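You operate a simulated robot arm through the tools that you are given. There is no shell and no other tool. Be economical: measure what you need, move in short steps, check, and stop when the job is done.

Carry out the task below with a simulated robot arm. There is one attempt and no reset: what you move stays moved.

## Task
Fetch the white case from the pa carton and set it on the top of the upper carton by the dolly. Put the stack of small forks on the top of the cartons by the brown bench away on the second shelf from the bottom of the grey rack. Fetch the blue tray and set it on top of the tray with purple grips. Put the black tray on top of the tray with black grips. Fetch the purple tray and set it on top of the tray with red grips. Put one of the delivery signs from the top of the grey side table on the shelf under the long grey bench. Fetch the grey tin and set it on top of the orange-handled tray. Take the beaker and leave it on the deck of the dolly. Take the white pail and leave it in the inside of the carton on the low step. Put the pink canister from the top of the bagging bench on the low shelf of the compressor stand and the blue canister on the top of the sorting bench. The order is free. Set down upright: white case, stack of small forks, beaker, white pail, canister.

It is judged by the outcome, as a careful person would: the job done as asked, and still so three seconds after it is handed in. It fails if anything else is knocked over, pushed out of place, dropped, spilled or broken.

## Robot
A 6-joint arm with a two-finger gripper on a trunk, on a base that drives. Base frame: it is fixed to the floor where the robot stands at the start and does not move with it; the origin is under the middle of the robot, x ahead of it, y to its left, z up. Units: m, degrees, N and s.
It reaches about 0.641 m from its shoulder. Its first joint turns from -115.0 to 115.0 degrees. Places, roughly: beaker [2.25, 5.5, 0.75]; black tray [1, -1.75, 0.75]; blue tray [1, -1.5, 0.75]; canister [0, 9.75, 0.75]; deck of the dolly [-1.8, 4.1, 0.4]; delivery sign [-3.5, 0.75, 0.75]; grey tin [2.25, 5, 0.75]; inside of the carton on the low step [0.4, 3.1, 0.4]; low shelf of the compressor stand (78x23 cm) [2.26, 6.68, 0.14]; orange-handled tray [0.5, 3.25, 0.25]; purple tray [0.75, -2, 0.75]; second shelf of the grey rack [-3.7, 7.1, 0.6]; shelf under the long grey bench [-2.9, 3.3, 0.3]; stack of small forks (13x3x5 cm) [0.5, 0.6, 1.1]; top of the sorting bench [-1.5, 12.4, 0.8]; top of the upper carton by the dolly [-1.8, 3.3, 0.6]; tray with black grips (27x19x5 cm) [1.1, 0.8, 0.7]; tray with purple grips (27x19x5 cm) [1.1, 0.5, 0.7]; tray with red grips (27x19x5 cm) [-1.8, 0.7, 0.7]; white case [0.5, 0, 1]; white pail (12x12x12 cm) [2.3, 6.9, 0.2]. Payload 2.1 kg.
Tool frame: the origin (TCP) lies between the finger pads and is the grasp point; the fingertips stand 0.02 m ahead of it; z points along the fingers, y is the line along which they close. The gripper opens to 0.1 m. The gripper's body begins 0.063 m behind the TCP.
Orientation is told as [roll, pitch, yaw] about the base's x, y, z axes, in that order, counted from this pose: with the fingers straight down and closing along the base's y, the tool's x points along the base's -x, its y along +y and its z along -z.

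## Interface
- The arm moves only by the tool jog_arm. Its argument "deltas" is a list of rows, each a list of 3 entries, a list of its own where there are three numbers: the closure in counts, from 0 (fully open) to 255 (shut), then the shift along the base's x, y, z in m, then the turn, a rotation vector about the base's x, y, z in degrees. In form: [[hand, [tx, ty, tz], [ax, ay, az]], ...]. A call has 1 to 8 rows; each row is the pose to reach, as a shift and turn from the pose commanded when the call began. A row lasts 0.2 s, in which the tool goes at most 0.05 m and 8.6 degrees; a call with a longer step from one row to the next is refused whole, and so is a gripper value outside its range. A pose out of reach is approached as far as the arm can. The call stops where the force on the tool passes 40 N (or 10 N more than at its start, if that is more) or the arm is blocked; 0.2 s more then pass. Each finger travels about 0.153 m/s and halts on what it meets, pressing with about 24 N; the grip force reading is that of the motor and also rises with nothing between the fingers. The clock runs only during rows and for 0.2 s after the last one: add rows that repeat a pose to give the fingers time. It gives the time, the measured TCP pose, the force on the tool (base axes), the opening and the grip force at its end, in the units of the frame above (readings bear some noise), with the torque about the TCP (base axes, N m) and any sound that the robot's microphone picked up.
- Cameras (640 x 400 px; columns grow to the right, rows downward): "scene" is now at [0.0143, 0.1601, 1.6229]; the picture's right is [0.25, -0.97, 0.00], its down [-0.76, -0.20, -0.62] and it looks along [0.60, 0.16, -0.78] (base axes); focal length 267 px, centre (320, 200). "wrist" rides on the gripper at [0.07, -0.018, -0.099] in the tool frame; the picture's right is [0.26, 0.97, 0.00], its down [-0.75, 0.20, -0.63] and it looks along [-0.61, 0.16, 0.78] (tool axes); focal length 230 px, centre (320, 200). There is no depth. A picture from a camera that has moved, and an enlarged one, comes with that camera's place and axes in the base frame and with its lens.
- capture(camera): a new picture of that camera. No time passes.
- lift_body(by): slides the trunk up (or, below 0, down) by that many m; the arm and the scene camera ride with it, the base frame stays. It gives what a move gives, with no picture.
- base_move(legs): drives the robot by 1 to 6 legs, each [ahead, turn to the left] in m and degrees, along the robot's own axes; the way and the turn of a leg run together, so that a leg with both is an arc; at most 1.5 m and 180 degrees a leg. The arm and the cameras ride along, it lands a little off, and it stops where it bumps. It gives what a move gives.
- head_to(pan, tilt): turns the head with the scene camera to pan (to the left, within 155 degrees either way) and tilt (down, from -29 to 69), counted from straight ahead of the robot. It gives what a move gives.
- zoom(camera, box): a new picture of the part [left, top, right, bottom] of that camera's present view, enlarged. No time passes.
- close_job(): hands the job in; it is judged then, once.

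Go step by step. Nothing tells you exact positions but the pictures and the camera data: compare them with the known pose of the tool, close in by small moves and look again before you grip or let go. The budget is 546 turns and 324 pictures, counting those below and the enlarged ones. Unless the task says otherwise, let go and move clear before handing in, and close with one line.

The tools are called after "Call:" by a JSON object that holds its "method" and its "body". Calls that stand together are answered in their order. jog_arm: Moves the arm, as the interface text tells. Its arguments: {"type":"object","properties":{"deltas":{"type":"array"}},"required":["deltas"]} The other tools are called the same way: lift_body (by) slides the trunk up or down; base_move (legs) drives the base; head_to (pan, tilt) turns the head that bears the scene camera; capture (camera) takes a picture; zoom (camera, box) takes an enlarged picture of a part of a camera's view; close_job () hands the job in.

At the start:

```text
clock: 0.0
tool_pos: [0.211, 0.1877, 1.2989]
tcp_rot: [0.1, -0.1, 0.0]
contact_force: [0.7, 0.2, -0.5]
moment: [0.01, 0.0, 0.02]
opening: 0.1002
finger_force: 0.1
trunk travel left (down, up): [-0.834, 0.156]
robot x, y, heading: [0.0017, 0.002, -0.0]
head pan, tilt: [14.5, 51.7]
```

scene: 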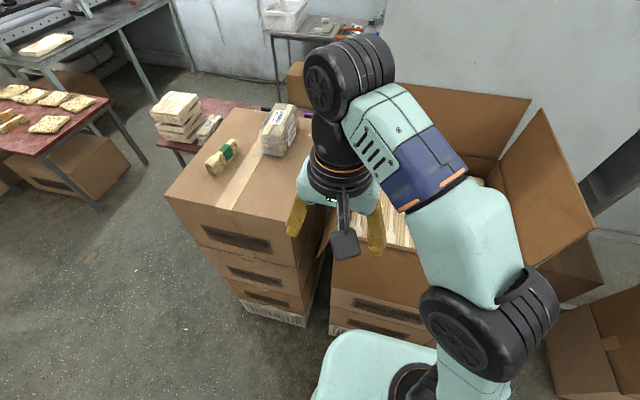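
wrist: 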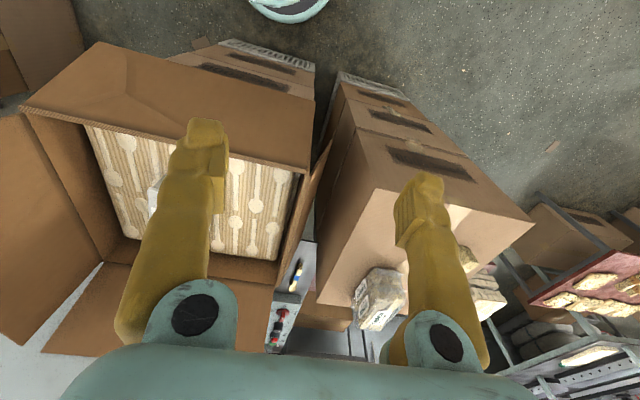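

I see an open carton ahead-right with wooden forks and a white object, and a closed carton stack ahead-left with two fork bundles. I'll look around first.

Call:
{"method": "zoom", "body": {"camera": "wrist", "box": [60, 40, 380, 300]}}

Call:
{"method": "zoom", "body": {"camera": "scene", "box": [140, 60, 400, 260]}}

Call:
{"method": "head_to", "body": {"pan": -60, "tilt": 30}}

Call:
{"method": "capture", "body": {"camera": "scene"}}

Call:
{"method": "head_to", "body": {"pan": 30, "tilt": 20}}

Call:
{"method": "capture", "body": {"camera": "scene"}}

Call:
{"method": "head_to", "body": {"pan": 110, "tilt": 20}}

Call:
{"method": "capture", "body": {"camera": "scene"}}

```text
1.54 times, centred on (220, 170) of wrist
camera zoom: at [0.1407, 0.17, 1.3968], right [-0.26, 0.97, 0.0], down [0.75, 0.2, 0.63], along [0.61, 0.16, -0.78], focal length 354 px, centre (474, 246)
```

zoom: 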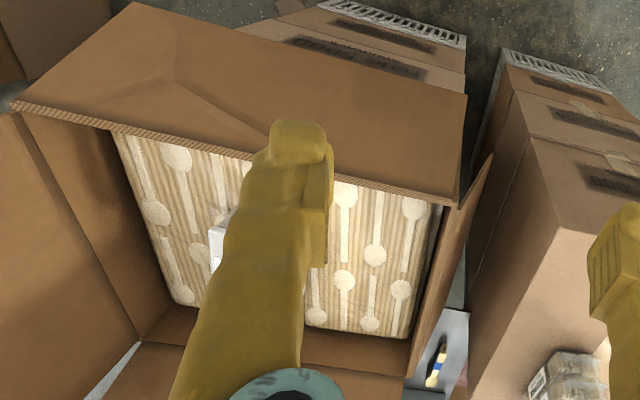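

```text
2.00 times, centred on (270, 160) of scene
camera zoom: at [0.0143, 0.1601, 1.6229], right [0.25, -0.97, 0.0], down [-0.76, -0.2, -0.62], along [0.6, 0.16, -0.78], focal length 533 px, centre (420, 280)
```

zoom: 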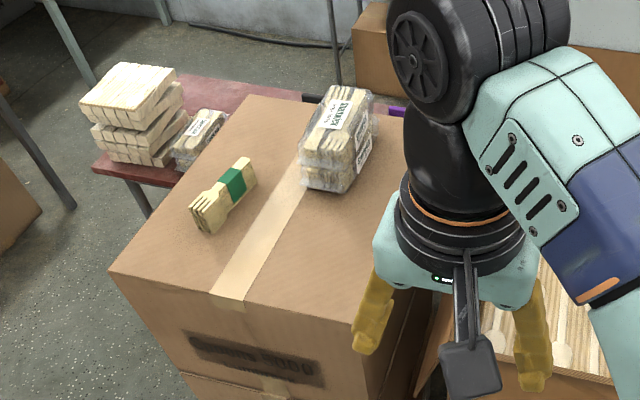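

```text
clock: 1.5
tool_pos: [0.2105, 0.1884, 1.2986]
tcp_rot: [0.0, 0.0, 0.0]
contact_force: [0.0, 0.4, 0.1]
moment: [-0.03, -0.01, 0.0]
opening: 0.1001
finger_force: 0.1
trunk travel left (down, up): [-0.834, 0.156]
robot x, y, heading: [0.0006, 0.0019, 0.0]
head pan, tilt: [-60.0, 30.0]
```

```text
319 pictures are left
camera scene: at [-0.0135, 0.0629, 1.6547], right [-0.87, -0.5, 0.0], down [-0.25, 0.43, -0.87], along [0.43, -0.75, -0.5], focal length 267 px, centre (320, 200)
```

scene: 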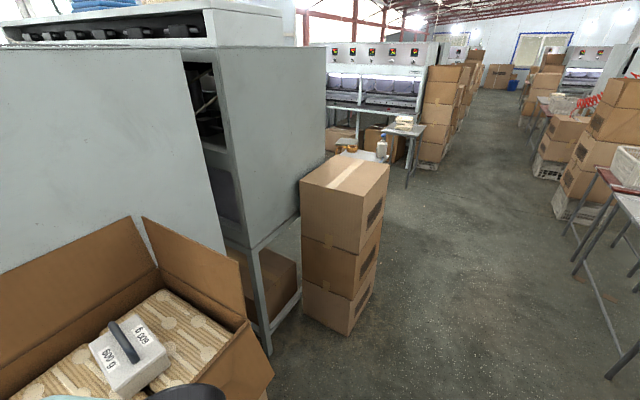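

```text
clock: 3.1
tool_pos: [0.2103, 0.1875, 1.2982]
tcp_rot: [0.0, 0.0, 0.1]
contact_force: [1.0, -0.1, -0.2]
moment: [0.0, 0.03, 0.01]
opening: 0.0997
finger_force: 0.1
trunk travel left (down, up): [-0.834, 0.156]
robot x, y, heading: [0.0007, -0.0005, -0.3]
head pan, tilt: [30.0, 20.0]
```

```text
318 pictures are left
camera scene: at [0.0219, 0.1877, 1.6707], right [0.5, -0.87, 0.0], down [-0.3, -0.17, -0.94], along [0.81, 0.47, -0.34], focal length 267 px, centre (320, 200)
```

scene: 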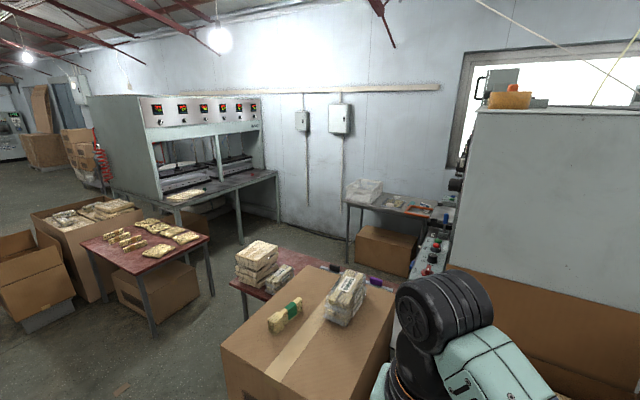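

```text
clock: 4.7
tool_pos: [0.2101, 0.1867, 1.2974]
tcp_rot: [0.0, 0.0, 0.0]
contact_force: [0.0, -0.8, -0.1]
moment: [-0.01, 0.05, 0.04]
opening: 0.0997
finger_force: 0.1
trunk travel left (down, up): [-0.834, 0.156]
robot x, y, heading: [0.0001, 0.0013, 0.2]
head pan, tilt: [110.0, 20.0]
```

```text
317 pictures are left
camera scene: at [-0.0906, 0.2287, 1.6707], right [0.94, 0.34, 0.0], down [0.12, -0.32, -0.94], along [-0.32, 0.88, -0.34], focal length 267 px, centre (320, 200)
```

scene: 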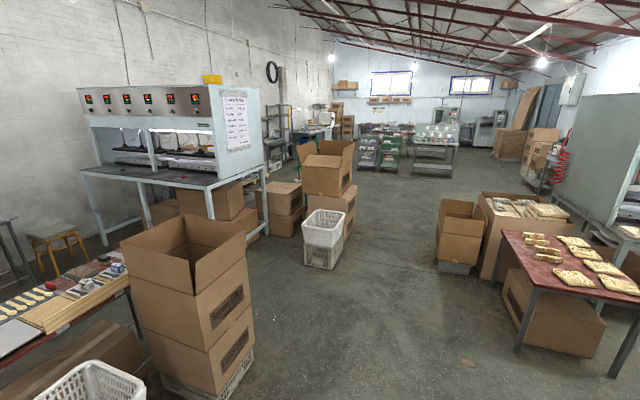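

Call:
{"method": "head_to", "body": {"pan": 155, "tilt": 25}}

Call:
{"method": "capture", "body": {"camera": "scene"}}

Call:
{"method": "head_to", "body": {"pan": -130, "tilt": 25}}

Call:
{"method": "capture", "body": {"camera": "scene"}}

Call:
{"method": "head_to", "body": {"pan": -20, "tilt": 60}}

Call:
{"method": "capture", "body": {"camera": "scene"}}

```text
clock: 5.8
tool_pos: [0.2105, 0.1889, 1.2985]
tcp_rot: [0.0, 0.0, 0.0]
contact_force: [-0.1, 0.3, 0.1]
moment: [-0.01, 0.0, 0.02]
opening: 0.1002
finger_force: 0.0
trunk travel left (down, up): [-0.834, 0.156]
robot x, y, heading: [0.0003, -0.0018, 0.1]
head pan, tilt: [154.7, 25.0]
```

```text
316 pictures are left
camera scene: at [-0.142, 0.1807, 1.6626], right [0.43, 0.9, 0.0], down [0.38, -0.18, -0.91], along [-0.82, 0.39, -0.42], focal length 267 px, centre (320, 200)
```

scene: 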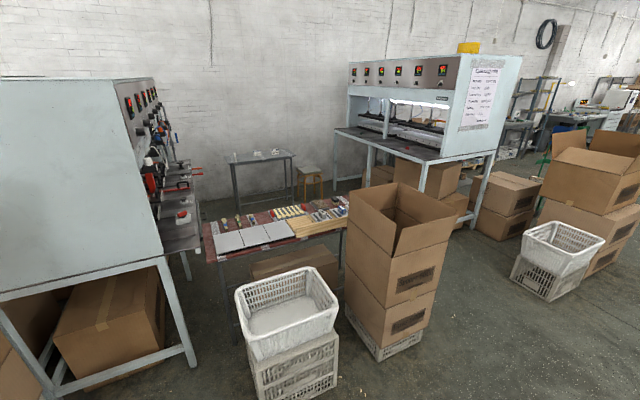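

```text
clock: 9.7
tool_pos: [0.2106, 0.1877, 1.2985]
tcp_rot: [-0.1, 0.0, 0.0]
contact_force: [-0.6, -0.3, -0.2]
moment: [0.02, 0.0, 0.0]
opening: 0.0998
finger_force: 0.0
trunk travel left (down, up): [-0.834, 0.156]
robot x, y, heading: [0.0006, 0.0004, -0.1]
head pan, tilt: [-130.0, 25.0]
```

```text
315 pictures are left
camera scene: at [-0.118, 0.0705, 1.6626], right [-0.77, 0.64, 0.0], down [0.27, 0.32, -0.91], along [-0.58, -0.69, -0.42], focal length 267 px, centre (320, 200)
```

scene: 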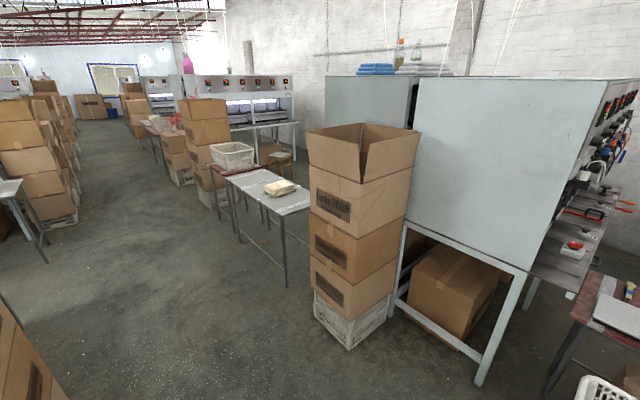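

```text
clock: 11.6
tool_pos: [0.2095, 0.1876, 1.2991]
tcp_rot: [0.0, 0.0, 0.0]
contact_force: [-1.0, 0.0, 0.6]
moment: [-0.04, -0.02, 0.0]
opening: 0.0998
finger_force: 0.1
trunk travel left (down, up): [-0.834, 0.156]
robot x, y, heading: [-0.0038, -0.0007, 0.2]
head pan, tilt: [-20.0, 60.0]
```

```text
314 pictures are left
camera scene: at [0.0038, 0.1182, 1.6126], right [-0.34, -0.94, 0.0], down [-0.81, 0.3, -0.5], along [0.47, -0.17, -0.87], focal length 267 px, centre (320, 200)
```

scene: 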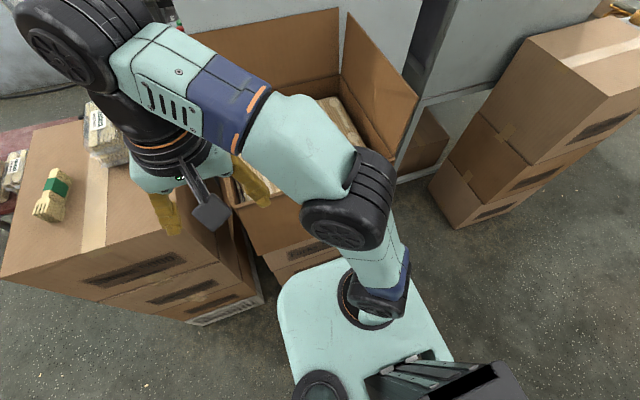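

The case (600 g, dark handle) sits in the open carton near (0.55, -0.03, 1.0). I move the hand over it and look with the wrist camera.

Call:
{"method": "jog_arm", "body": {"deltas": [[0, [0.03, -0.035, 0], [0, 0, 0]], [0, [0.06, -0.07, 0.0], [0, 0, 0]], [0, [0.09, -0.105, 0.0], [0, 0, 0]], [0, [0.12, -0.14, 0.0], [0, 0, 0]], [0, [0.14, -0.17, 0], [0, 0, 0]], [0, [0.16, -0.19, 0], [0, 0, 0]]]}}

Call:
{"method": "capture", "body": {"camera": "wrist"}}

Call:
{"method": "capture", "body": {"camera": "scene"}}

```text
clock: 13.0
tool_pos: [0.35, 0.0014, 1.2778]
tcp_rot: [0.1, -0.2, 0.0]
contact_force: [-0.6, 0.5, 0.2]
moment: [0.04, 0.04, 0.03]
opening: 0.0999
finger_force: 0.1
out of reach, approached as far as the arm can: row 3, 4, 5, 6
trunk travel left (down, up): [-0.834, 0.156]
robot x, y, heading: [-0.0004, -0.0022, -0.0]
head pan, tilt: [-20.0, 60.0]
```

```text
313 pictures are left
camera wrist: at [0.28, -0.0163, 1.3762], right [-0.26, 0.97, 0.0], down [0.75, 0.2, 0.63], along [0.61, 0.16, -0.78], focal length 230 px, centre (320, 200)
```

wrist: 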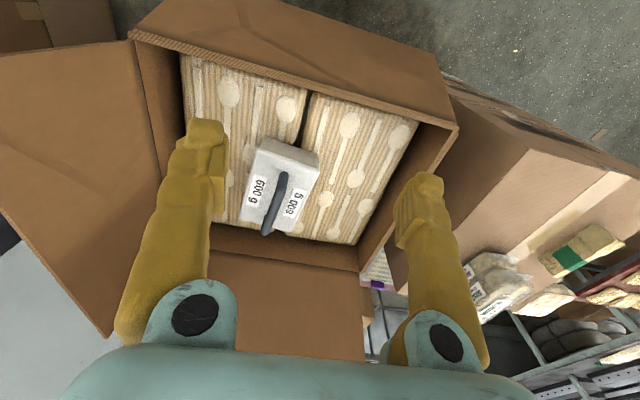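

```text
312 pictures are left
camera scene: at [0.0045, 0.1179, 1.6126], right [-0.34, -0.94, 0.0], down [-0.81, 0.3, -0.5], along [0.47, -0.17, -0.87], focal length 267 px, centre (320, 200)
```

scene: 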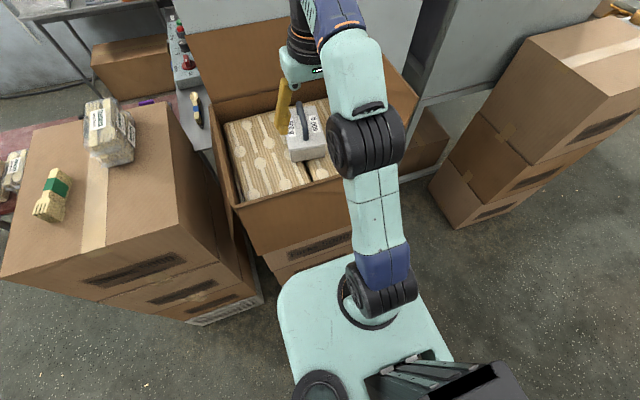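

The handle bar runs along x at about (0.54, -0.03, 1.09), so the fingers closing along y suit it. I need more reach, so I raise the trunk and then go forward and lower.

Call:
{"method": "lift_body", "body": {"by": 0.1}}

Call:
{"method": "jog_arm", "body": {"deltas": [[0, [0.02, 0, -0.04], [0, 0, 0]], [0, [0.04, -0.01, -0.08], [0, 0, 0]], [0, [0.08, -0.015, -0.1], [0, 0, 0]], [0, [0.12, -0.02, -0.12], [0, 0, 0]], [0, [0.155, -0.025, -0.14], [0, 0, 0]]]}}

Call:
{"method": "capture", "body": {"camera": "wrist"}}

Call:
{"method": "capture", "body": {"camera": "scene"}}

```text
clock: 14.3
tool_pos: [0.3492, 0.0022, 1.3767]
tcp_rot: [0.0, -0.3, 0.0]
contact_force: [0.2, -0.1, -0.5]
moment: [-0.01, -0.04, 0.02]
opening: 0.1002
finger_force: 0.0
trunk travel left (down, up): [-0.934, 0.056]
robot x, y, heading: [0.0008, 0.0001, 0.1]
head pan, tilt: [-20.0, 60.0]
```

```text
clock: 15.5
tool_pos: [0.4572, -0.0208, 1.2278]
tcp_rot: [0.0, -0.2, 0.0]
contact_force: [0.2, -0.3, 0.7]
moment: [0.02, -0.01, 0.02]
opening: 0.1002
finger_force: 0.1
out of reach, approached as far as the arm can: row 4, 5
trunk travel left (down, up): [-0.934, 0.056]
robot x, y, heading: [0.0001, -0.0019, -0.1]
head pan, tilt: [-20.0, 60.0]
```

```text
311 pictures are left
camera wrist: at [0.3875, -0.0386, 1.3264], right [-0.26, 0.97, 0.0], down [0.75, 0.2, 0.63], along [0.61, 0.16, -0.77], focal length 230 px, centre (320, 200)
```

wrist: 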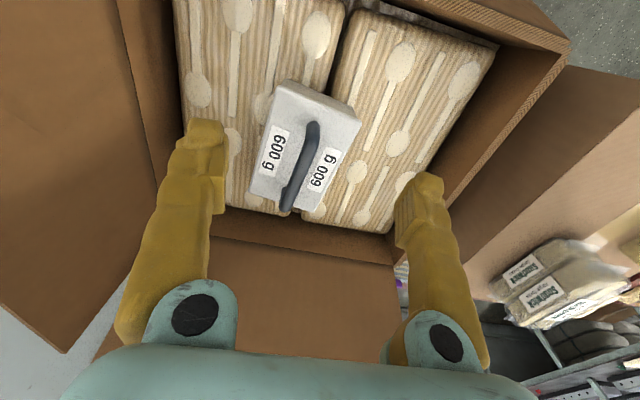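

```text
310 pictures are left
camera scene: at [0.004, 0.1179, 1.7126], right [-0.34, -0.94, 0.0], down [-0.81, 0.3, -0.5], along [0.47, -0.17, -0.87], focal length 267 px, centre (320, 200)
```

scene: 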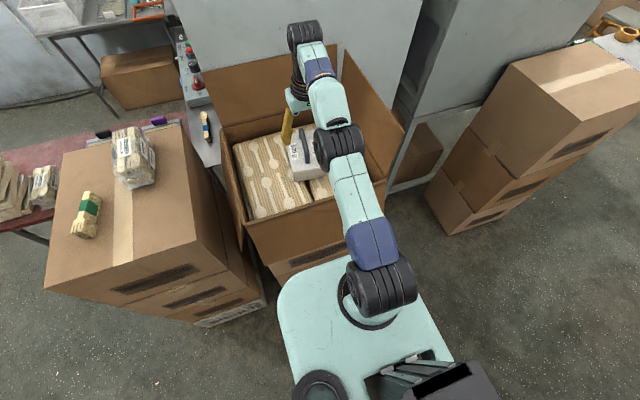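

Handle triangulates to centre (0.525, -0.027), top z≈1.10. I descend above it and check.

Call:
{"method": "jog_arm", "body": {"deltas": [[0, [0.02, -0.002, -0.04], [0, 0, 0]], [0, [0.04, -0.004, -0.07], [0, 0, 0]], [0, [0.066, -0.006, -0.08], [0, 0, 0]], [0, [0.066, -0.006, -0.08], [0, 0, 0]]]}}

Call:
{"method": "capture", "body": {"camera": "wrist"}}

```text
clock: 16.5
tool_pos: [0.4774, -0.0234, 1.1521]
tcp_rot: [0.0, -0.2, 0.0]
contact_force: [0.9, -0.2, 0.4]
moment: [-0.01, 0.0, 0.03]
opening: 0.1
finger_force: 0.1
out of reach, approached as far as the arm can: row 1, 2, 3, 4
trunk travel left (down, up): [-0.934, 0.056]
robot x, y, heading: [0.0018, 0.0026, -0.1]
head pan, tilt: [-20.0, 60.0]
```

```text
309 pictures are left
camera wrist: at [0.4082, -0.0412, 1.2504], right [-0.26, 0.97, 0.0], down [0.75, 0.2, 0.63], along [0.61, 0.16, -0.77], focal length 230 px, centre (320, 200)
```

wrist: 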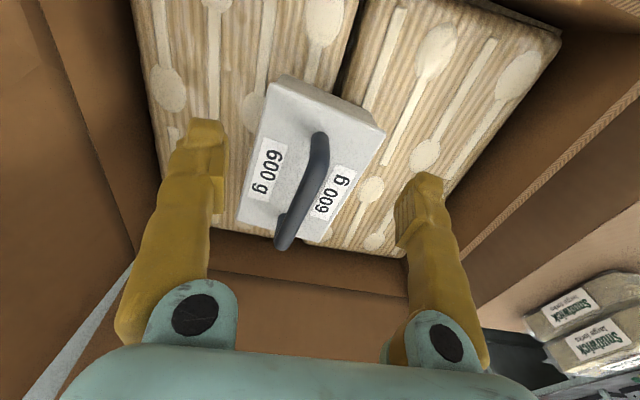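

Vertical reach ends at x≈0.48, so I tilt the tool about y (fingers forward) to gain reach while staying astride the bar.

Call:
{"method": "jog_arm", "body": {"deltas": [[0, [0.0, 0.0, 0.0], [0, -8, 0]], [0, [0.01, -0.0, 0.0], [0, -16, 0]], [0, [0.03, -0.002, 0.0], [0, -22, 0]], [0, [0.043, -0.003, -0.01], [0, -22, 0]], [0, [0.043, -0.003, -0.02], [0, -22, 0]]]}}

Call:
{"method": "capture", "body": {"camera": "wrist"}}

Call:
{"method": "head_to", "body": {"pan": 0, "tilt": 50}}

Call:
{"method": "capture", "body": {"camera": "scene"}}

```text
clock: 17.7
tool_pos: [0.5604, -0.0293, 1.1402]
tcp_rot: [0.0, -22.0, 0.0]
contact_force: [0.4, 0.3, -0.1]
moment: [0.0, -0.01, 0.0]
opening: 0.1002
finger_force: 0.2
out of reach, approached as far as the arm can: row 1, 2, 3, 4, 5
trunk travel left (down, up): [-0.934, 0.056]
robot x, y, heading: [-0.0029, -0.001, -0.0]
head pan, tilt: [-20.0, 60.0]
```

```text
308 pictures are left
camera wrist: at [0.4587, -0.0465, 1.2056], right [-0.24, 0.97, -0.1], down [0.46, 0.2, 0.87], along [0.86, 0.16, -0.49], focal length 230 px, centre (320, 200)
```

wrist: 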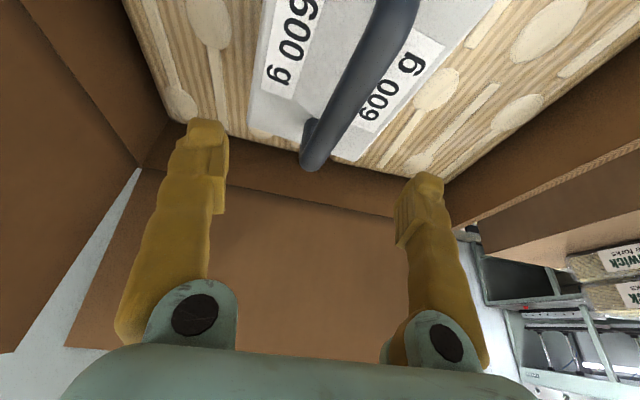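

```text
clock: 18.5
tool_pos: [0.5609, -0.0289, 1.1409]
tcp_rot: [0.0, -22.1, 0.0]
contact_force: [-0.2, 0.0, -0.1]
moment: [0.0, 0.01, 0.01]
opening: 0.1001
finger_force: 0.0
trunk travel left (down, up): [-0.934, 0.056]
robot x, y, heading: [-0.0, -0.0014, -0.1]
head pan, tilt: [0.0, 50.0]
```

```text
307 pictures are left
camera scene: at [0.0181, 0.1408, 1.7251], right [0.0, -1.0, 0.0], down [-0.77, 0.0, -0.64], along [0.64, 0.0, -0.77], focal length 267 px, centre (320, 200)
```

scene: 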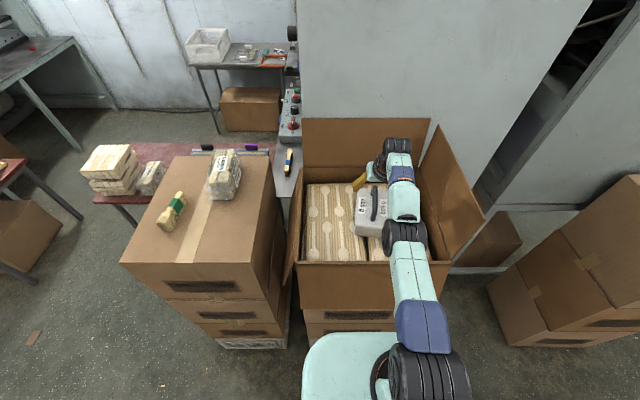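

Call:
{"method": "jog_arm", "body": {"deltas": [[0, [-0.03, 0.002, 0.0], [0, 0, 0]], [0, [-0.03, 0.002, -0.02], [0, 0, 0]], [0, [-0.03, 0.002, -0.02], [0, 0, 0]]]}}

Call:
{"method": "capture", "body": {"camera": "wrist"}}

```text
clock: 19.3
tool_pos: [0.5617, -0.0297, 1.1218]
tcp_rot: [0.0, -22.0, 0.1]
contact_force: [-0.7, -0.2, 0.5]
moment: [0.02, -0.02, -0.02]
opening: 0.0999
finger_force: 0.0
out of reach, approached as far as the arm can: row 1, 2, 3
trunk travel left (down, up): [-0.934, 0.056]
robot x, y, heading: [0.0026, -0.0021, -0.2]
head pan, tilt: [0.0, 50.0]
```

```text
306 pictures are left
camera wrist: at [0.4601, -0.0474, 1.1877], right [-0.24, 0.97, -0.1], down [0.46, 0.2, 0.87], along [0.86, 0.16, -0.49], focal length 230 px, centre (320, 200)
```

wrist: 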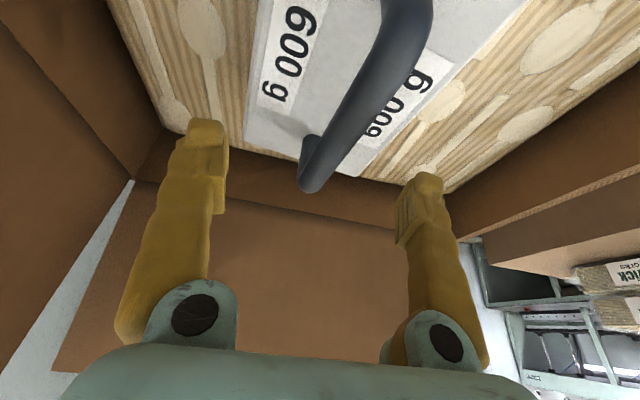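

Call:
{"method": "jog_arm", "body": {"deltas": [[0, [-0.04, 0.004, 0.0], [0, 0, 0]], [0, [-0.07, 0.005, -0.02], [0, 0, 0]], [0, [-0.07, 0.006, -0.045], [0, 0, 0]], [0, [-0.07, 0.006, -0.045], [0, 0, 0]]]}}

Call:
{"method": "capture", "body": {"camera": "wrist"}}

```text
clock: 20.3
tool_pos: [0.5634, -0.0287, 1.0901]
tcp_rot: [0.1, -22.0, 0.0]
contact_force: [0.2, 0.7, -0.5]
moment: [0.0, -0.03, 0.02]
opening: 0.0998
finger_force: 0.0
out of reach, approached as far as the arm can: row 1, 2, 3, 4
trunk travel left (down, up): [-0.934, 0.056]
robot x, y, heading: [0.0002, 0.0003, 0.1]
head pan, tilt: [0.0, 50.0]
```

```text
305 pictures are left
camera wrist: at [0.4609, -0.0467, 1.1554], right [-0.24, 0.97, -0.1], down [0.46, 0.2, 0.87], along [0.86, 0.16, -0.49], focal length 230 px, centre (320, 200)
```

wrist: 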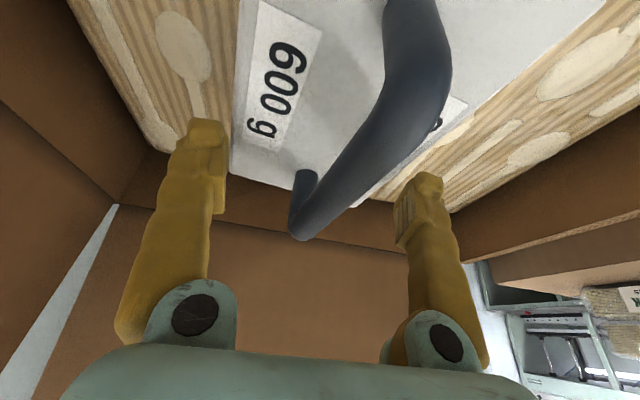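

Call:
{"method": "jog_arm", "body": {"deltas": [[0, [-0.03, 0.0, 0.0], [0, 0, 0]], [0, [-0.05, 0.0, 0.0], [0, 0, 0]], [0, [-0.05, 0.0, 0.0], [0, 0, 0]]]}}

Call:
{"method": "capture", "body": {"camera": "wrist"}}

```text
clock: 21.1
tool_pos: [0.5626, -0.0292, 1.0907]
tcp_rot: [-0.1, -22.1, 0.0]
contact_force: [0.4, 0.6, 0.2]
moment: [0.0, 0.02, 0.01]
opening: 0.0998
finger_force: 0.1
out of reach, approached as far as the arm can: row 1, 2, 3
trunk travel left (down, up): [-0.934, 0.056]
robot x, y, heading: [0.0023, -0.0001, -0.1]
head pan, tilt: [0.0, 50.0]
```

```text
304 pictures are left
camera wrist: at [0.461, -0.0467, 1.1556], right [-0.24, 0.97, -0.1], down [0.46, 0.2, 0.87], along [0.86, 0.16, -0.49], focal length 230 px, centre (320, 200)
```

wrist: 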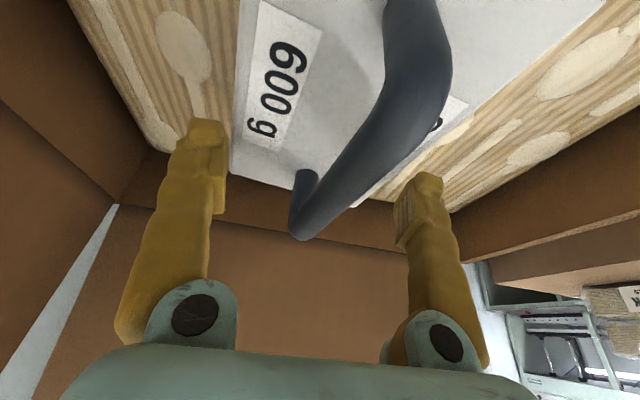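

Call:
{"method": "jog_arm", "body": {"deltas": [[0, [-0.03, 0.0, 0.0], [0, 0, 0]], [0, [-0.05, 0.0, 0.0], [0, 0, 0]], [0, [-0.07, 0.0, 0.0], [0, 0, 0]], [0, [-0.07, 0.0, 0.0], [0, 0, 0]]]}}

```text
clock: 22.1
tool_pos: [0.5636, -0.0289, 1.0901]
tcp_rot: [0.0, -22.1, 0.1]
contact_force: [-0.3, -1.2, 0.7]
moment: [0.02, 0.02, -0.01]
opening: 0.1
finger_force: 0.0
out of reach, approached as far as the arm can: row 1, 2, 3, 4
trunk travel left (down, up): [-0.934, 0.056]
robot x, y, heading: [0.004, -0.0035, 0.1]
head pan, tilt: [0.0, 50.0]
```

The arm looks stuck at a straight-elbow singularity. I restore the commanded x to ≈0.53 and use a rotation nudge to break out.

Call:
{"method": "jog_arm", "body": {"deltas": [[0, [0.04, 0.0, 0.0], [0, 0, 0]], [0, [0.08, 0.0, 0.0], [0, 0, 0]], [0, [0.11, 0.0, 0.0], [0, 0, 0]], [0, [0.11, 0.0, 0.02], [0, 5, 0]], [0, [0.11, 0.0, 0.02], [0, 5, 0]]]}}

```text
clock: 23.3
tool_pos: [0.5485, -0.025, 1.1008]
tcp_rot: [0.0, -17.1, 0.0]
contact_force: [1.2, 0.9, -0.8]
moment: [0.02, 0.0, 0.02]
opening: 0.1001
finger_force: 0.2
out of reach, approached as far as the arm can: row 1, 2, 3, 4, 5
trunk travel left (down, up): [-0.934, 0.056]
robot x, y, heading: [-0.0021, -0.004, 0.1]
head pan, tilt: [0.0, 50.0]
```

Call:
{"method": "jog_arm", "body": {"deltas": [[0, [0.0, 0.0, 0.0], [0, 3, 0]], [0, [0.0, 0.0, -0.005], [0, 5, 0]], [0, [0.0, 0.0, -0.005], [0, 5, 0]]]}}

Call:
{"method": "capture", "body": {"camera": "wrist"}}

```text
clock: 24.1
tool_pos: [0.5308, -0.0237, 1.0947]
tcp_rot: [0.0, -12.2, 0.0]
contact_force: [0.4, 0.3, -0.3]
moment: [-0.02, 0.0, -0.01]
opening: 0.0998
finger_force: 0.0
out of reach, approached as far as the arm can: row 1, 2, 3
trunk travel left (down, up): [-0.934, 0.056]
robot x, y, heading: [0.002, 0.0001, -0.1]
head pan, tilt: [0.0, 50.0]
```

```text
303 pictures are left
camera wrist: at [0.4408, -0.042, 1.1766], right [-0.25, 0.97, -0.05], down [0.6, 0.2, 0.77], along [0.76, 0.16, -0.63], focal length 230 px, centre (320, 200)
```

wrist: 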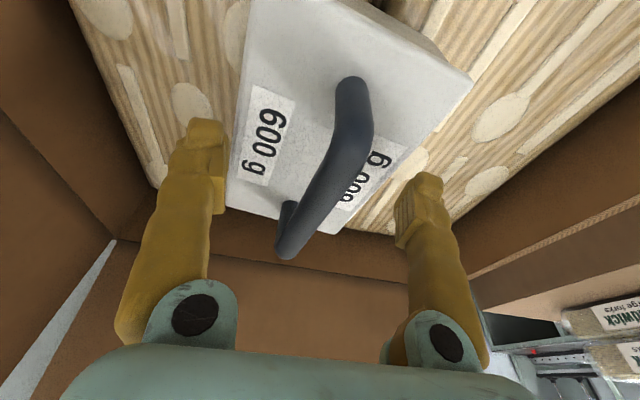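

Bar is centred between the fingers. Closing, then lifting via the trunk.

Call:
{"method": "jog_arm", "body": {"deltas": [[120, [0, 0, 0], [0, 0, 0]], [255, [0, 0, 0], [0, 0, 0]], [255, [0, 0, 0], [0, 0, 0]], [255, [0, 0, 0], [0, 0, 0]], [255, [0, 0, 0], [0, 0, 0]]]}}

Call:
{"method": "lift_body", "body": {"by": 0.05}}

Call:
{"method": "capture", "body": {"camera": "wrist"}}

```text
clock: 25.3
tool_pos: [0.5308, -0.0245, 1.0942]
tcp_rot: [0.0, -12.1, 0.0]
contact_force: [-0.1, 0.0, -0.8]
moment: [0.02, 0.05, -0.05]
opening: 0.006
finger_force: 23.9
trunk travel left (down, up): [-0.934, 0.056]
robot x, y, heading: [-0.0022, 0.002, -0.1]
head pan, tilt: [0.0, 50.0]
```

```text
clock: 26.2
tool_pos: [0.5298, -0.023, 1.1444]
tcp_rot: [0.0, -12.2, -0.1]
contact_force: [0.3, 0.2, 0.2]
moment: [0.03, 0.02, -0.03]
opening: 0.0001
finger_force: 23.9
trunk travel left (down, up): [-0.984, 0.006]
robot x, y, heading: [0.0008, -0.0008, 0.1]
head pan, tilt: [0.0, 50.0]
```

```text
302 pictures are left
camera wrist: at [0.441, -0.0419, 1.2268], right [-0.25, 0.97, -0.05], down [0.6, 0.2, 0.77], along [0.76, 0.16, -0.63], focal length 230 px, centre (320, 200)
```

wrist: 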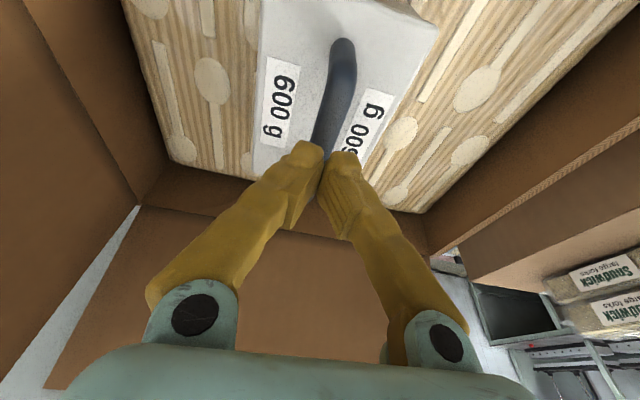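

The bar is lower than I thought; the fingers closed on its crown only. I open and lower so TCP z≈1.06.

Call:
{"method": "jog_arm", "body": {"deltas": [[0, [0, 0, 0], [0, 0, 0]], [0, [0, 0, 0], [0, 0, 0]], [0, [0, 0, 0], [0, 0, 0]], [0, [0, 0, 0], [0, 0, 0]]]}}

Call:
{"method": "lift_body", "body": {"by": -0.085}}

Call:
{"method": "capture", "body": {"camera": "wrist"}}

```text
clock: 27.2
tool_pos: [0.5297, -0.0239, 1.145]
tcp_rot: [0.1, -12.2, -0.1]
contact_force: [-0.4, 0.4, -0.1]
moment: [-0.02, -0.05, 0.01]
opening: 0.1
finger_force: 0.1
trunk travel left (down, up): [-0.984, 0.006]
robot x, y, heading: [0.0016, 0.0025, 0.2]
head pan, tilt: [0.0, 50.0]
```

```text
clock: 28.2
tool_pos: [0.5296, -0.0248, 1.0813]
tcp_rot: [0.0, -13.1, 0.0]
contact_force: [-2.9, -0.7, 5.5]
moment: [-0.67, 0.05, -0.22]
opening: 0.1001
finger_force: 0.1
trunk travel left (down, up): [-0.915, 0.075]
robot x, y, heading: [-0.0025, -0.0011, 0.2]
head pan, tilt: [0.0, 50.0]
stopped: the force on the tool passed its limit at 46 N (the readings are from after the stop); the commanded pose is now the measured one
```

```text
301 pictures are left
camera wrist: at [0.4389, -0.0424, 1.1618], right [-0.25, 0.97, -0.06], down [0.59, 0.2, 0.78], along [0.77, 0.16, -0.62], focal length 230 px, centre (320, 200)
```

wrist: 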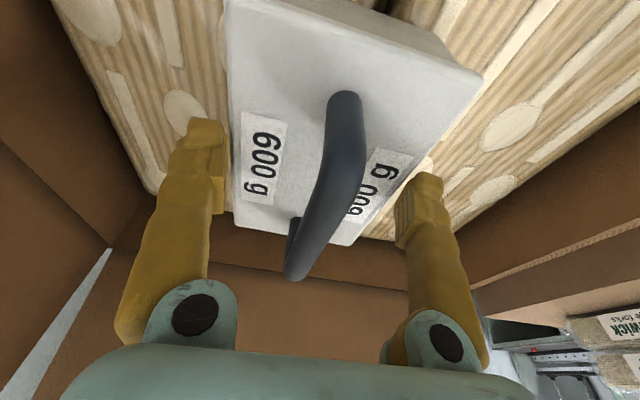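

Triangulation says case top 1.06, handle crown 1.10; the left finger just touched the case's edge (case is 10.4 cm wide). I raise slightly, close part-way and look before gripping.

Call:
{"method": "lift_body", "body": {"by": 0.006}}

Call:
{"method": "jog_arm", "body": {"deltas": [[100, [0, 0, 0], [0, 0, 0]], [180, [0, 0, 0], [0, 0, 0]], [180, [0, 0, 0], [0, 0, 0]], [180, [0, 0, 0], [0, 0, 0]]]}}

Call:
{"method": "zoom", "body": {"camera": "wrist", "box": [180, 50, 460, 290]}}

```text
clock: 28.7
tool_pos: [0.533, -0.0251, 1.0869]
tcp_rot: [-0.1, -12.9, 0.0]
contact_force: [-0.2, -0.5, -0.4]
moment: [0.02, -0.02, 0.0]
opening: 0.1002
finger_force: 0.1
trunk travel left (down, up): [-0.921, 0.069]
robot x, y, heading: [-0.0008, 0.0028, -0.0]
head pan, tilt: [0.0, 50.0]
```

```text
clock: 29.7
tool_pos: [0.5313, -0.0229, 1.0871]
tcp_rot: [-0.1, -12.8, -0.1]
contact_force: [-0.4, 1.5, 5.0]
moment: [0.13, 0.03, 0.0]
opening: 0.0298
finger_force: 1.0
trunk travel left (down, up): [-0.921, 0.069]
robot x, y, heading: [-0.0, 0.0011, -0.0]
head pan, tilt: [0.0, 50.0]
```

```text
1.67 times, centred on (320, 170) of wrist
camera zoom: at [0.4414, -0.042, 1.1671], right [-0.25, 0.97, -0.06], down [0.59, 0.2, 0.78], along [0.77, 0.16, -0.62], focal length 384 px, centre (320, 250)
```

zoom: 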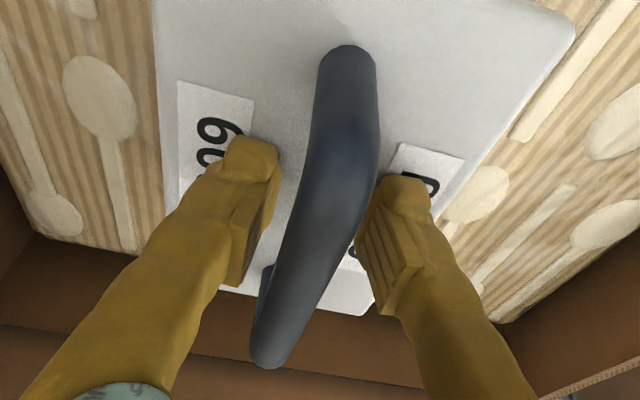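

The bar is between the fingers now. Closing fully.

Call:
{"method": "jog_arm", "body": {"deltas": [[255, [0, 0, 0], [0, 0, 0]], [255, [0, 0, 0], [0, 0, 0]], [255, [0, 0, 0], [0, 0, 0]]]}}

Call:
{"method": "zoom", "body": {"camera": "wrist", "box": [180, 50, 460, 290]}}

```text
clock: 30.5
tool_pos: [0.5325, -0.0253, 1.0851]
tcp_rot: [-0.1, -12.8, -0.1]
contact_force: [-0.2, -0.5, -0.6]
moment: [0.01, -0.01, -0.01]
opening: 0.0005
finger_force: 23.7
trunk travel left (down, up): [-0.921, 0.069]
robot x, y, heading: [0.0042, 0.0026, 0.1]
head pan, tilt: [0.0, 50.0]
```

```text
1.67 times, centred on (320, 170) of wrist
camera zoom: at [0.4424, -0.0431, 1.1664], right [-0.25, 0.97, -0.06], down [0.59, 0.2, 0.78], along [0.77, 0.16, -0.62], focal length 384 px, centre (320, 250)
```

zoom: 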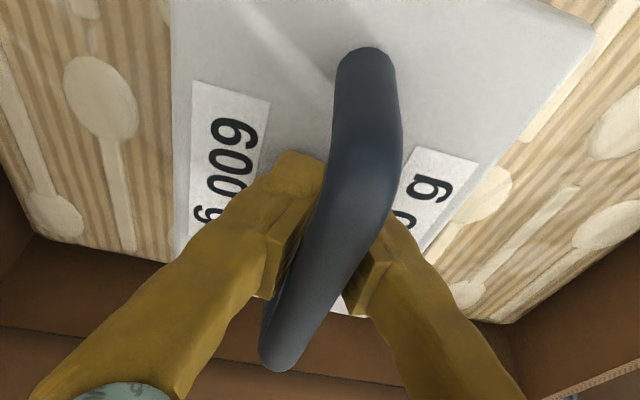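

The fingers closed beneath the bar, so the bar lies higher than the pads. I open, raise 2.2 cm and close again.

Call:
{"method": "jog_arm", "body": {"deltas": [[120, [0, 0, 0], [0, 0, 0]], [120, [0, 0, 0], [0, 0, 0]], [120, [0, 0, 0], [0, 0, 0]]]}}

Call:
{"method": "lift_body", "body": {"by": 0.022}}

Call:
{"method": "jog_arm", "body": {"deltas": [[180, [0, 0, 0], [0, 0, 0]], [255, [0, 0, 0], [0, 0, 0]], [255, [0, 0, 0], [0, 0, 0]], [255, [0, 0, 0], [0, 0, 0]]]}}

Call:
{"method": "zoom", "body": {"camera": "wrist", "box": [180, 50, 460, 290]}}

```text
clock: 31.3
tool_pos: [0.5315, -0.0255, 1.0888]
tcp_rot: [-0.1, -13.1, -0.1]
contact_force: [1.3, -2.5, 9.5]
moment: [0.01, 0.04, -0.05]
opening: 0.052
finger_force: 0.0
trunk travel left (down, up): [-0.921, 0.069]
robot x, y, heading: [0.0023, 0.0014, 0.0]
head pan, tilt: [0.0, 50.0]
```

```text
clock: 32.0
tool_pos: [0.5319, -0.0252, 1.1081]
tcp_rot: [0.0, -12.9, 0.1]
contact_force: [0.8, 0.2, 0.5]
moment: [0.0, 0.01, -0.02]
opening: 0.053
finger_force: 0.0
trunk travel left (down, up): [-0.943, 0.047]
robot x, y, heading: [-0.0002, 0.0025, -0.0]
head pan, tilt: [0.0, 50.0]
```

```text
clock: 33.0
tool_pos: [0.5345, -0.0243, 1.1068]
tcp_rot: [-0.1, -12.9, 0.0]
contact_force: [0.1, 0.3, -0.6]
moment: [0.0, 0.03, 0.0]
opening: 0.0089
finger_force: 24.0
trunk travel left (down, up): [-0.943, 0.047]
robot x, y, heading: [-0.0009, -0.0012, -0.2]
head pan, tilt: [0.0, 50.0]
```

```text
1.67 times, centred on (320, 170) of wrist
camera zoom: at [0.4433, -0.0425, 1.188], right [-0.25, 0.97, -0.06], down [0.59, 0.2, 0.78], along [0.77, 0.16, -0.62], focal length 384 px, centre (320, 250)
```

zoom: 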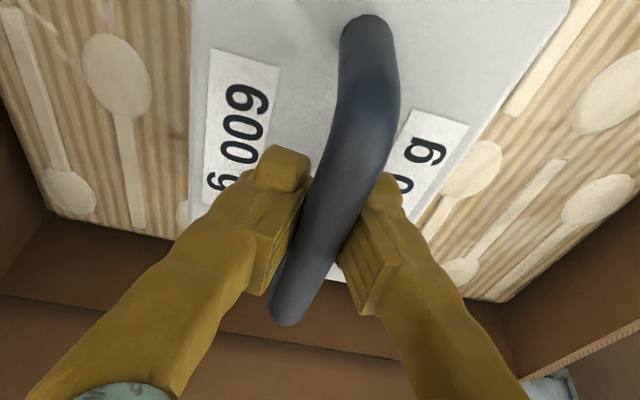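

Call:
{"method": "jog_arm", "body": {"deltas": [[150, [0, 0, 0], [0, 0, 0]], [150, [0, 0, 0], [0, 0, 0]]]}}

Call:
{"method": "lift_body", "body": {"by": 0.01}}

Call:
{"method": "jog_arm", "body": {"deltas": [[200, [0, 0, 0], [0, 0, 0]], [255, [0, 0, 0], [0, 0, 0]], [255, [0, 0, 0], [0, 0, 0]], [255, [0, 0, 0], [0, 0, 0]]]}}

Call:
{"method": "zoom", "body": {"camera": "wrist", "box": [180, 50, 460, 290]}}

```text
clock: 33.6
tool_pos: [0.5337, -0.0238, 1.1076]
tcp_rot: [-0.2, -12.9, 0.0]
contact_force: [0.0, 0.0, 0.3]
moment: [0.01, 0.02, 0.0]
opening: 0.041
finger_force: 0.0
trunk travel left (down, up): [-0.943, 0.047]
robot x, y, heading: [0.0019, -0.0014, 0.0]
head pan, tilt: [0.0, 50.0]
```

```text
clock: 34.2
tool_pos: [0.5328, -0.0251, 1.1173]
tcp_rot: [-0.1, -12.9, 0.0]
contact_force: [0.1, 0.2, -0.1]
moment: [0.01, 0.02, 0.01]
opening: 0.0412
finger_force: 0.1
trunk travel left (down, up): [-0.953, 0.037]
robot x, y, heading: [-0.0013, -0.0017, 0.1]
head pan, tilt: [0.0, 50.0]
```

```text
clock: 35.2
tool_pos: [0.5339, -0.0245, 1.1188]
tcp_rot: [-0.2, -12.9, -0.1]
contact_force: [-0.8, -0.6, 0.2]
moment: [-0.05, -0.09, -0.13]
opening: 0.015
finger_force: 24.2
trunk travel left (down, up): [-0.953, 0.037]
robot x, y, heading: [-0.0026, -0.0019, -0.2]
head pan, tilt: [0.0, 50.0]
```

```text
1.67 times, centred on (320, 170) of wrist
camera zoom: at [0.4426, -0.0429, 1.1983], right [-0.25, 0.97, -0.06], down [0.59, 0.2, 0.78], along [0.77, 0.16, -0.62], focal length 384 px, centre (320, 250)
```

zoom: 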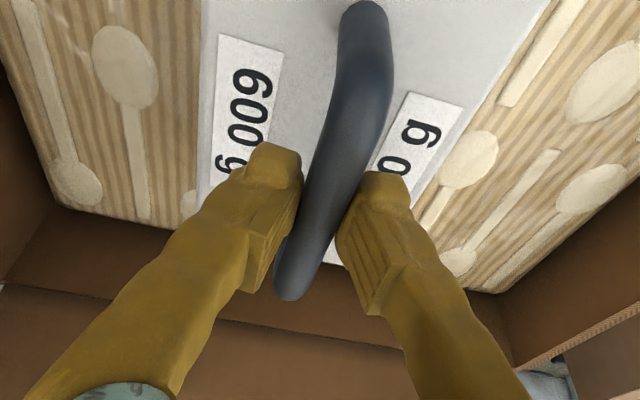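

Opening 0.015 now: full bar width gripped. Lift a little and check that the case comes along.

Call:
{"method": "lift_body", "body": {"by": 0.036}}

Call:
{"method": "capture", "body": {"camera": "wrist"}}

Call:
{"method": "capture", "body": {"camera": "scene"}}

```text
clock: 36.0
tool_pos: [0.533, -0.0258, 1.1528]
tcp_rot: [-0.1, -12.9, 0.0]
contact_force: [0.0, -0.1, -6.2]
moment: [-0.01, 0.05, 0.0]
opening: 0.015
finger_force: 23.9
trunk travel left (down, up): [-0.989, 0.001]
robot x, y, heading: [0.0022, -0.0023, 0.1]
head pan, tilt: [0.0, 50.0]
```

```text
296 pictures are left
camera wrist: at [0.4435, -0.0426, 1.234], right [-0.25, 0.97, -0.06], down [0.59, 0.2, 0.78], along [0.77, 0.16, -0.62], focal length 230 px, centre (320, 200)
```

wrist: 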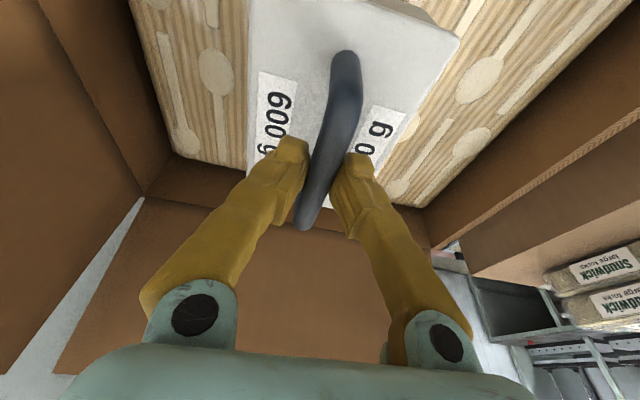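

```text
295 pictures are left
camera scene: at [0.0203, 0.1409, 1.7795], right [0.0, -1.0, 0.0], down [-0.77, 0.0, -0.64], along [0.64, 0.0, -0.77], focal length 267 px, centre (320, 200)
```

scene: 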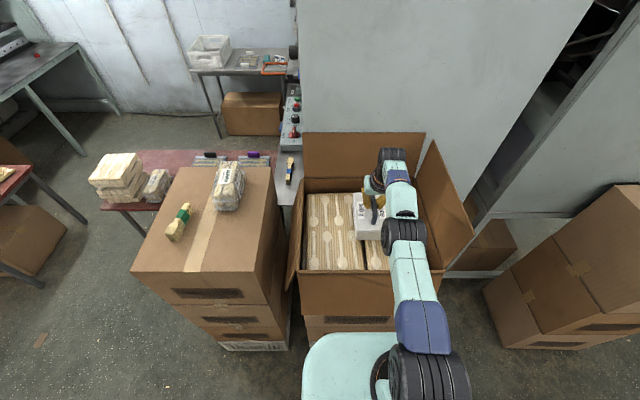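

The case (6 N) is held. I raise the arm to clear the carton rim, pulling back slightly.

Call:
{"method": "jog_arm", "body": {"deltas": [[255, [-0.01, 0, 0.03], [0, 3, 0]], [255, [-0.02, 0, 0.06], [0, 6, 0]], [255, [-0.03, 0, 0.09], [0, 9, 0]], [255, [-0.04, 0, 0.12], [0, 12, 0]], [255, [-0.05, 0, 0.15], [0, 13, 0]], [255, [-0.06, 0, 0.17], [0, 13, 0]], [255, [-0.06, 0, 0.17], [0, 13, 0]]]}}

Call:
{"method": "capture", "body": {"camera": "wrist"}}

Call:
{"method": "capture", "body": {"camera": "scene"}}

```text
clock: 37.6
tool_pos: [0.4422, -0.0236, 1.315]
tcp_rot: [0.0, 0.1, 0.0]
contact_force: [0.0, -0.4, -4.8]
moment: [-0.04, -0.03, 0.02]
opening: 0.0149
finger_force: 23.9
out of reach, approached as far as the arm can: row 1, 2, 3, 4, 5, 6, 7
trunk travel left (down, up): [-0.989, 0.001]
robot x, y, heading: [-0.001, 0.0004, -0.1]
head pan, tilt: [0.0, 50.0]
```

```text
294 pictures are left
camera wrist: at [0.3727, -0.0416, 1.4142], right [-0.26, 0.97, 0.0], down [0.75, 0.2, 0.63], along [0.61, 0.16, -0.78], focal length 230 px, centre (320, 200)
```

wrist: 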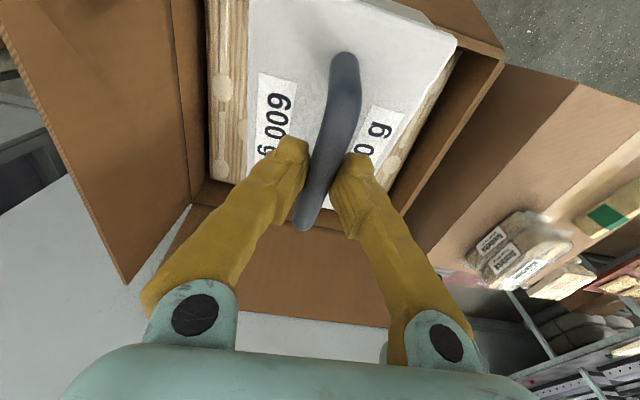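

```text
293 pictures are left
camera scene: at [0.0184, 0.1408, 1.7794], right [0.0, -1.0, 0.0], down [-0.77, 0.0, -0.64], along [0.64, 0.0, -0.77], focal length 267 px, centre (320, 200)
```

scene: 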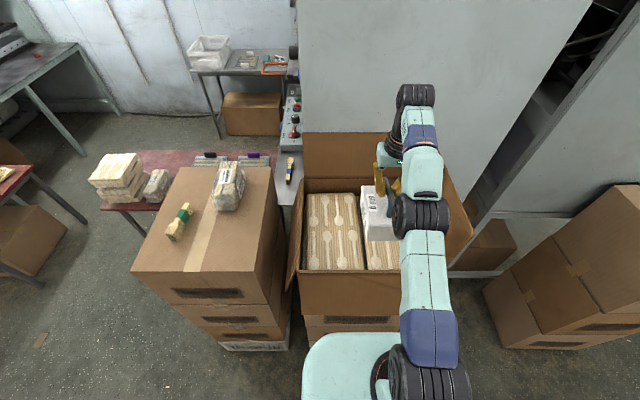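

The case is clear of the carton. I back out, turn left and drive along the aisle.

Call:
{"method": "base_move", "body": {"legs": [[-0.4, 0], [0, 90], [1.0, 0]]}}

Call:
{"method": "head_to", "body": {"pan": 30, "tilt": 30}}

Call:
{"method": "capture", "body": {"camera": "scene"}}

```text
clock: 48.6
tool_pos: [-0.3839, 1.4404, 1.3147]
tcp_rot: [-0.1, 0.1, 90.8]
contact_force: [-0.6, -0.3, -5.8]
moment: [0.05, 0.04, 0.01]
opening: 0.015
finger_force: 23.5
trunk travel left (down, up): [-0.989, 0.001]
robot x, y, heading: [-0.3985, 0.9973, 90.8]
head pan, tilt: [0.0, 50.0]
```

```text
clock: 49.6
tool_pos: [-0.3833, 1.4425, 1.315]
tcp_rot: [-0.1, 0.2, 90.8]
contact_force: [-0.1, 0.1, -5.7]
moment: [0.03, -0.03, 0.01]
opening: 0.015
finger_force: 23.7
trunk travel left (down, up): [-0.989, 0.001]
robot x, y, heading: [-0.4024, 0.9983, 90.9]
head pan, tilt: [30.0, 30.0]
```

```text
292 pictures are left
camera scene: at [-0.5844, 1.0169, 1.8089], right [0.86, 0.51, 0.0], down [0.26, -0.43, -0.87], along [-0.44, 0.74, -0.5], focal length 267 px, centre (320, 200)
```

scene: 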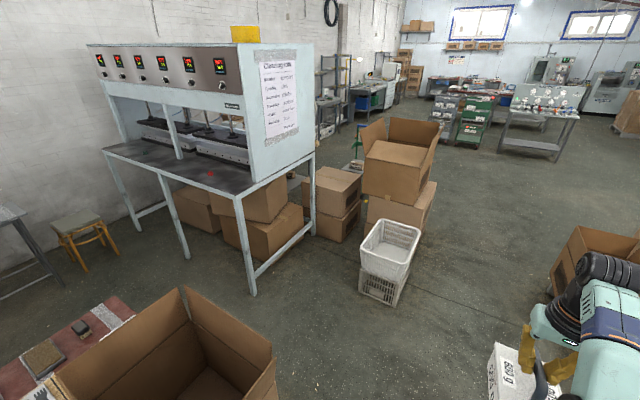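

Two closed cartons stand beside the bench's right leg at about (-1.75, 3.25). I drive around the crate in short legs.

Call:
{"method": "base_move", "body": {"legs": [[0.72, 0], [0, 75], [0.9, 0], [0, -66]]}}

Call:
{"method": "head_to", "body": {"pan": 0, "tilt": 50}}

Call:
{"method": "capture", "body": {"camera": "scene"}}

```text
clock: 63.9
tool_pos: [-1.3052, 2.4003, 1.3152]
tcp_rot: [-0.1, 0.1, 98.9]
contact_force: [0.0, -0.6, -6.2]
moment: [0.05, -0.01, 0.02]
opening: 0.0147
finger_force: 24.1
trunk travel left (down, up): [-0.989, 0.001]
robot x, y, heading: [-1.2608, 1.9566, 98.9]
head pan, tilt: [30.0, 30.0]
```

```text
clock: 64.8
tool_pos: [-1.3052, 2.4005, 1.3151]
tcp_rot: [-0.1, 0.1, 98.8]
contact_force: [0.1, -0.6, -5.7]
moment: [0.06, 0.02, -0.01]
opening: 0.0148
finger_force: 23.8
trunk travel left (down, up): [-0.989, 0.001]
robot x, y, heading: [-1.2574, 1.9597, 98.8]
head pan, tilt: [0.0, 50.0]
```

```text
291 pictures are left
camera scene: at [-1.4, 1.9564, 1.7795], right [0.99, 0.16, 0.0], down [0.12, -0.76, -0.64], along [-0.1, 0.63, -0.77], focal length 267 px, centre (320, 200)
```

scene: 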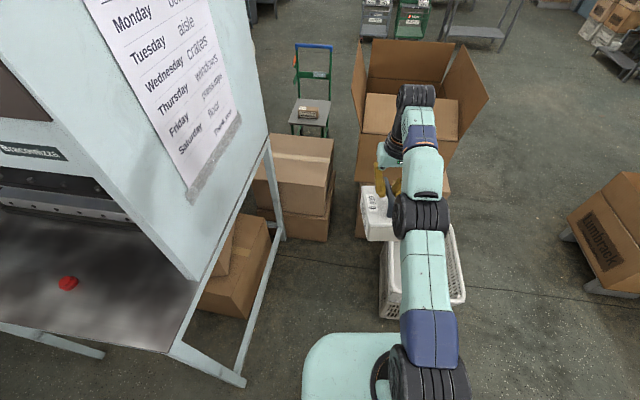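

Carton top spans x −1.97..−1.52, y 3.0..3.49 at z≈0.6. I advance through the gap toward (-1.48, 2.58).

Call:
{"method": "base_move", "body": {"legs": [[0, 10], [0.66, 0]]}}

Call:
{"method": "lift_body", "body": {"by": -0.3}}

Call:
{"method": "capture", "body": {"camera": "scene"}}

```text
clock: 69.2
tool_pos: [-1.6011, 2.9977, 1.3149]
tcp_rot: [-0.1, 0.1, 109.7]
contact_force: [-0.2, -0.7, -5.9]
moment: [0.03, -0.03, -0.01]
opening: 0.0151
finger_force: 24.4
trunk travel left (down, up): [-0.989, 0.001]
robot x, y, heading: [-1.4729, 2.5716, 109.5]
head pan, tilt: [0.0, 50.0]
```

```text
clock: 72.2
tool_pos: [-1.6014, 2.9987, 1.0147]
tcp_rot: [-0.1, 0.1, 109.6]
contact_force: [0.4, -0.3, -7.0]
moment: [0.03, 0.03, 0.01]
opening: 0.0149
finger_force: 24.0
trunk travel left (down, up): [-0.689, 0.301]
robot x, y, heading: [-1.4753, 2.5731, 109.9]
head pan, tilt: [0.0, 50.0]
```

```text
290 pictures are left
camera scene: at [-1.6111, 2.5448, 1.4795], right [0.94, 0.34, 0.0], down [0.26, -0.72, -0.64], along [-0.22, 0.6, -0.77], focal length 267 px, centre (320, 200)
```

scene: 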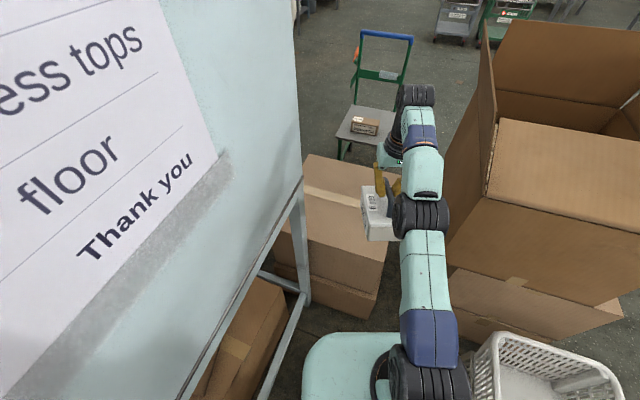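

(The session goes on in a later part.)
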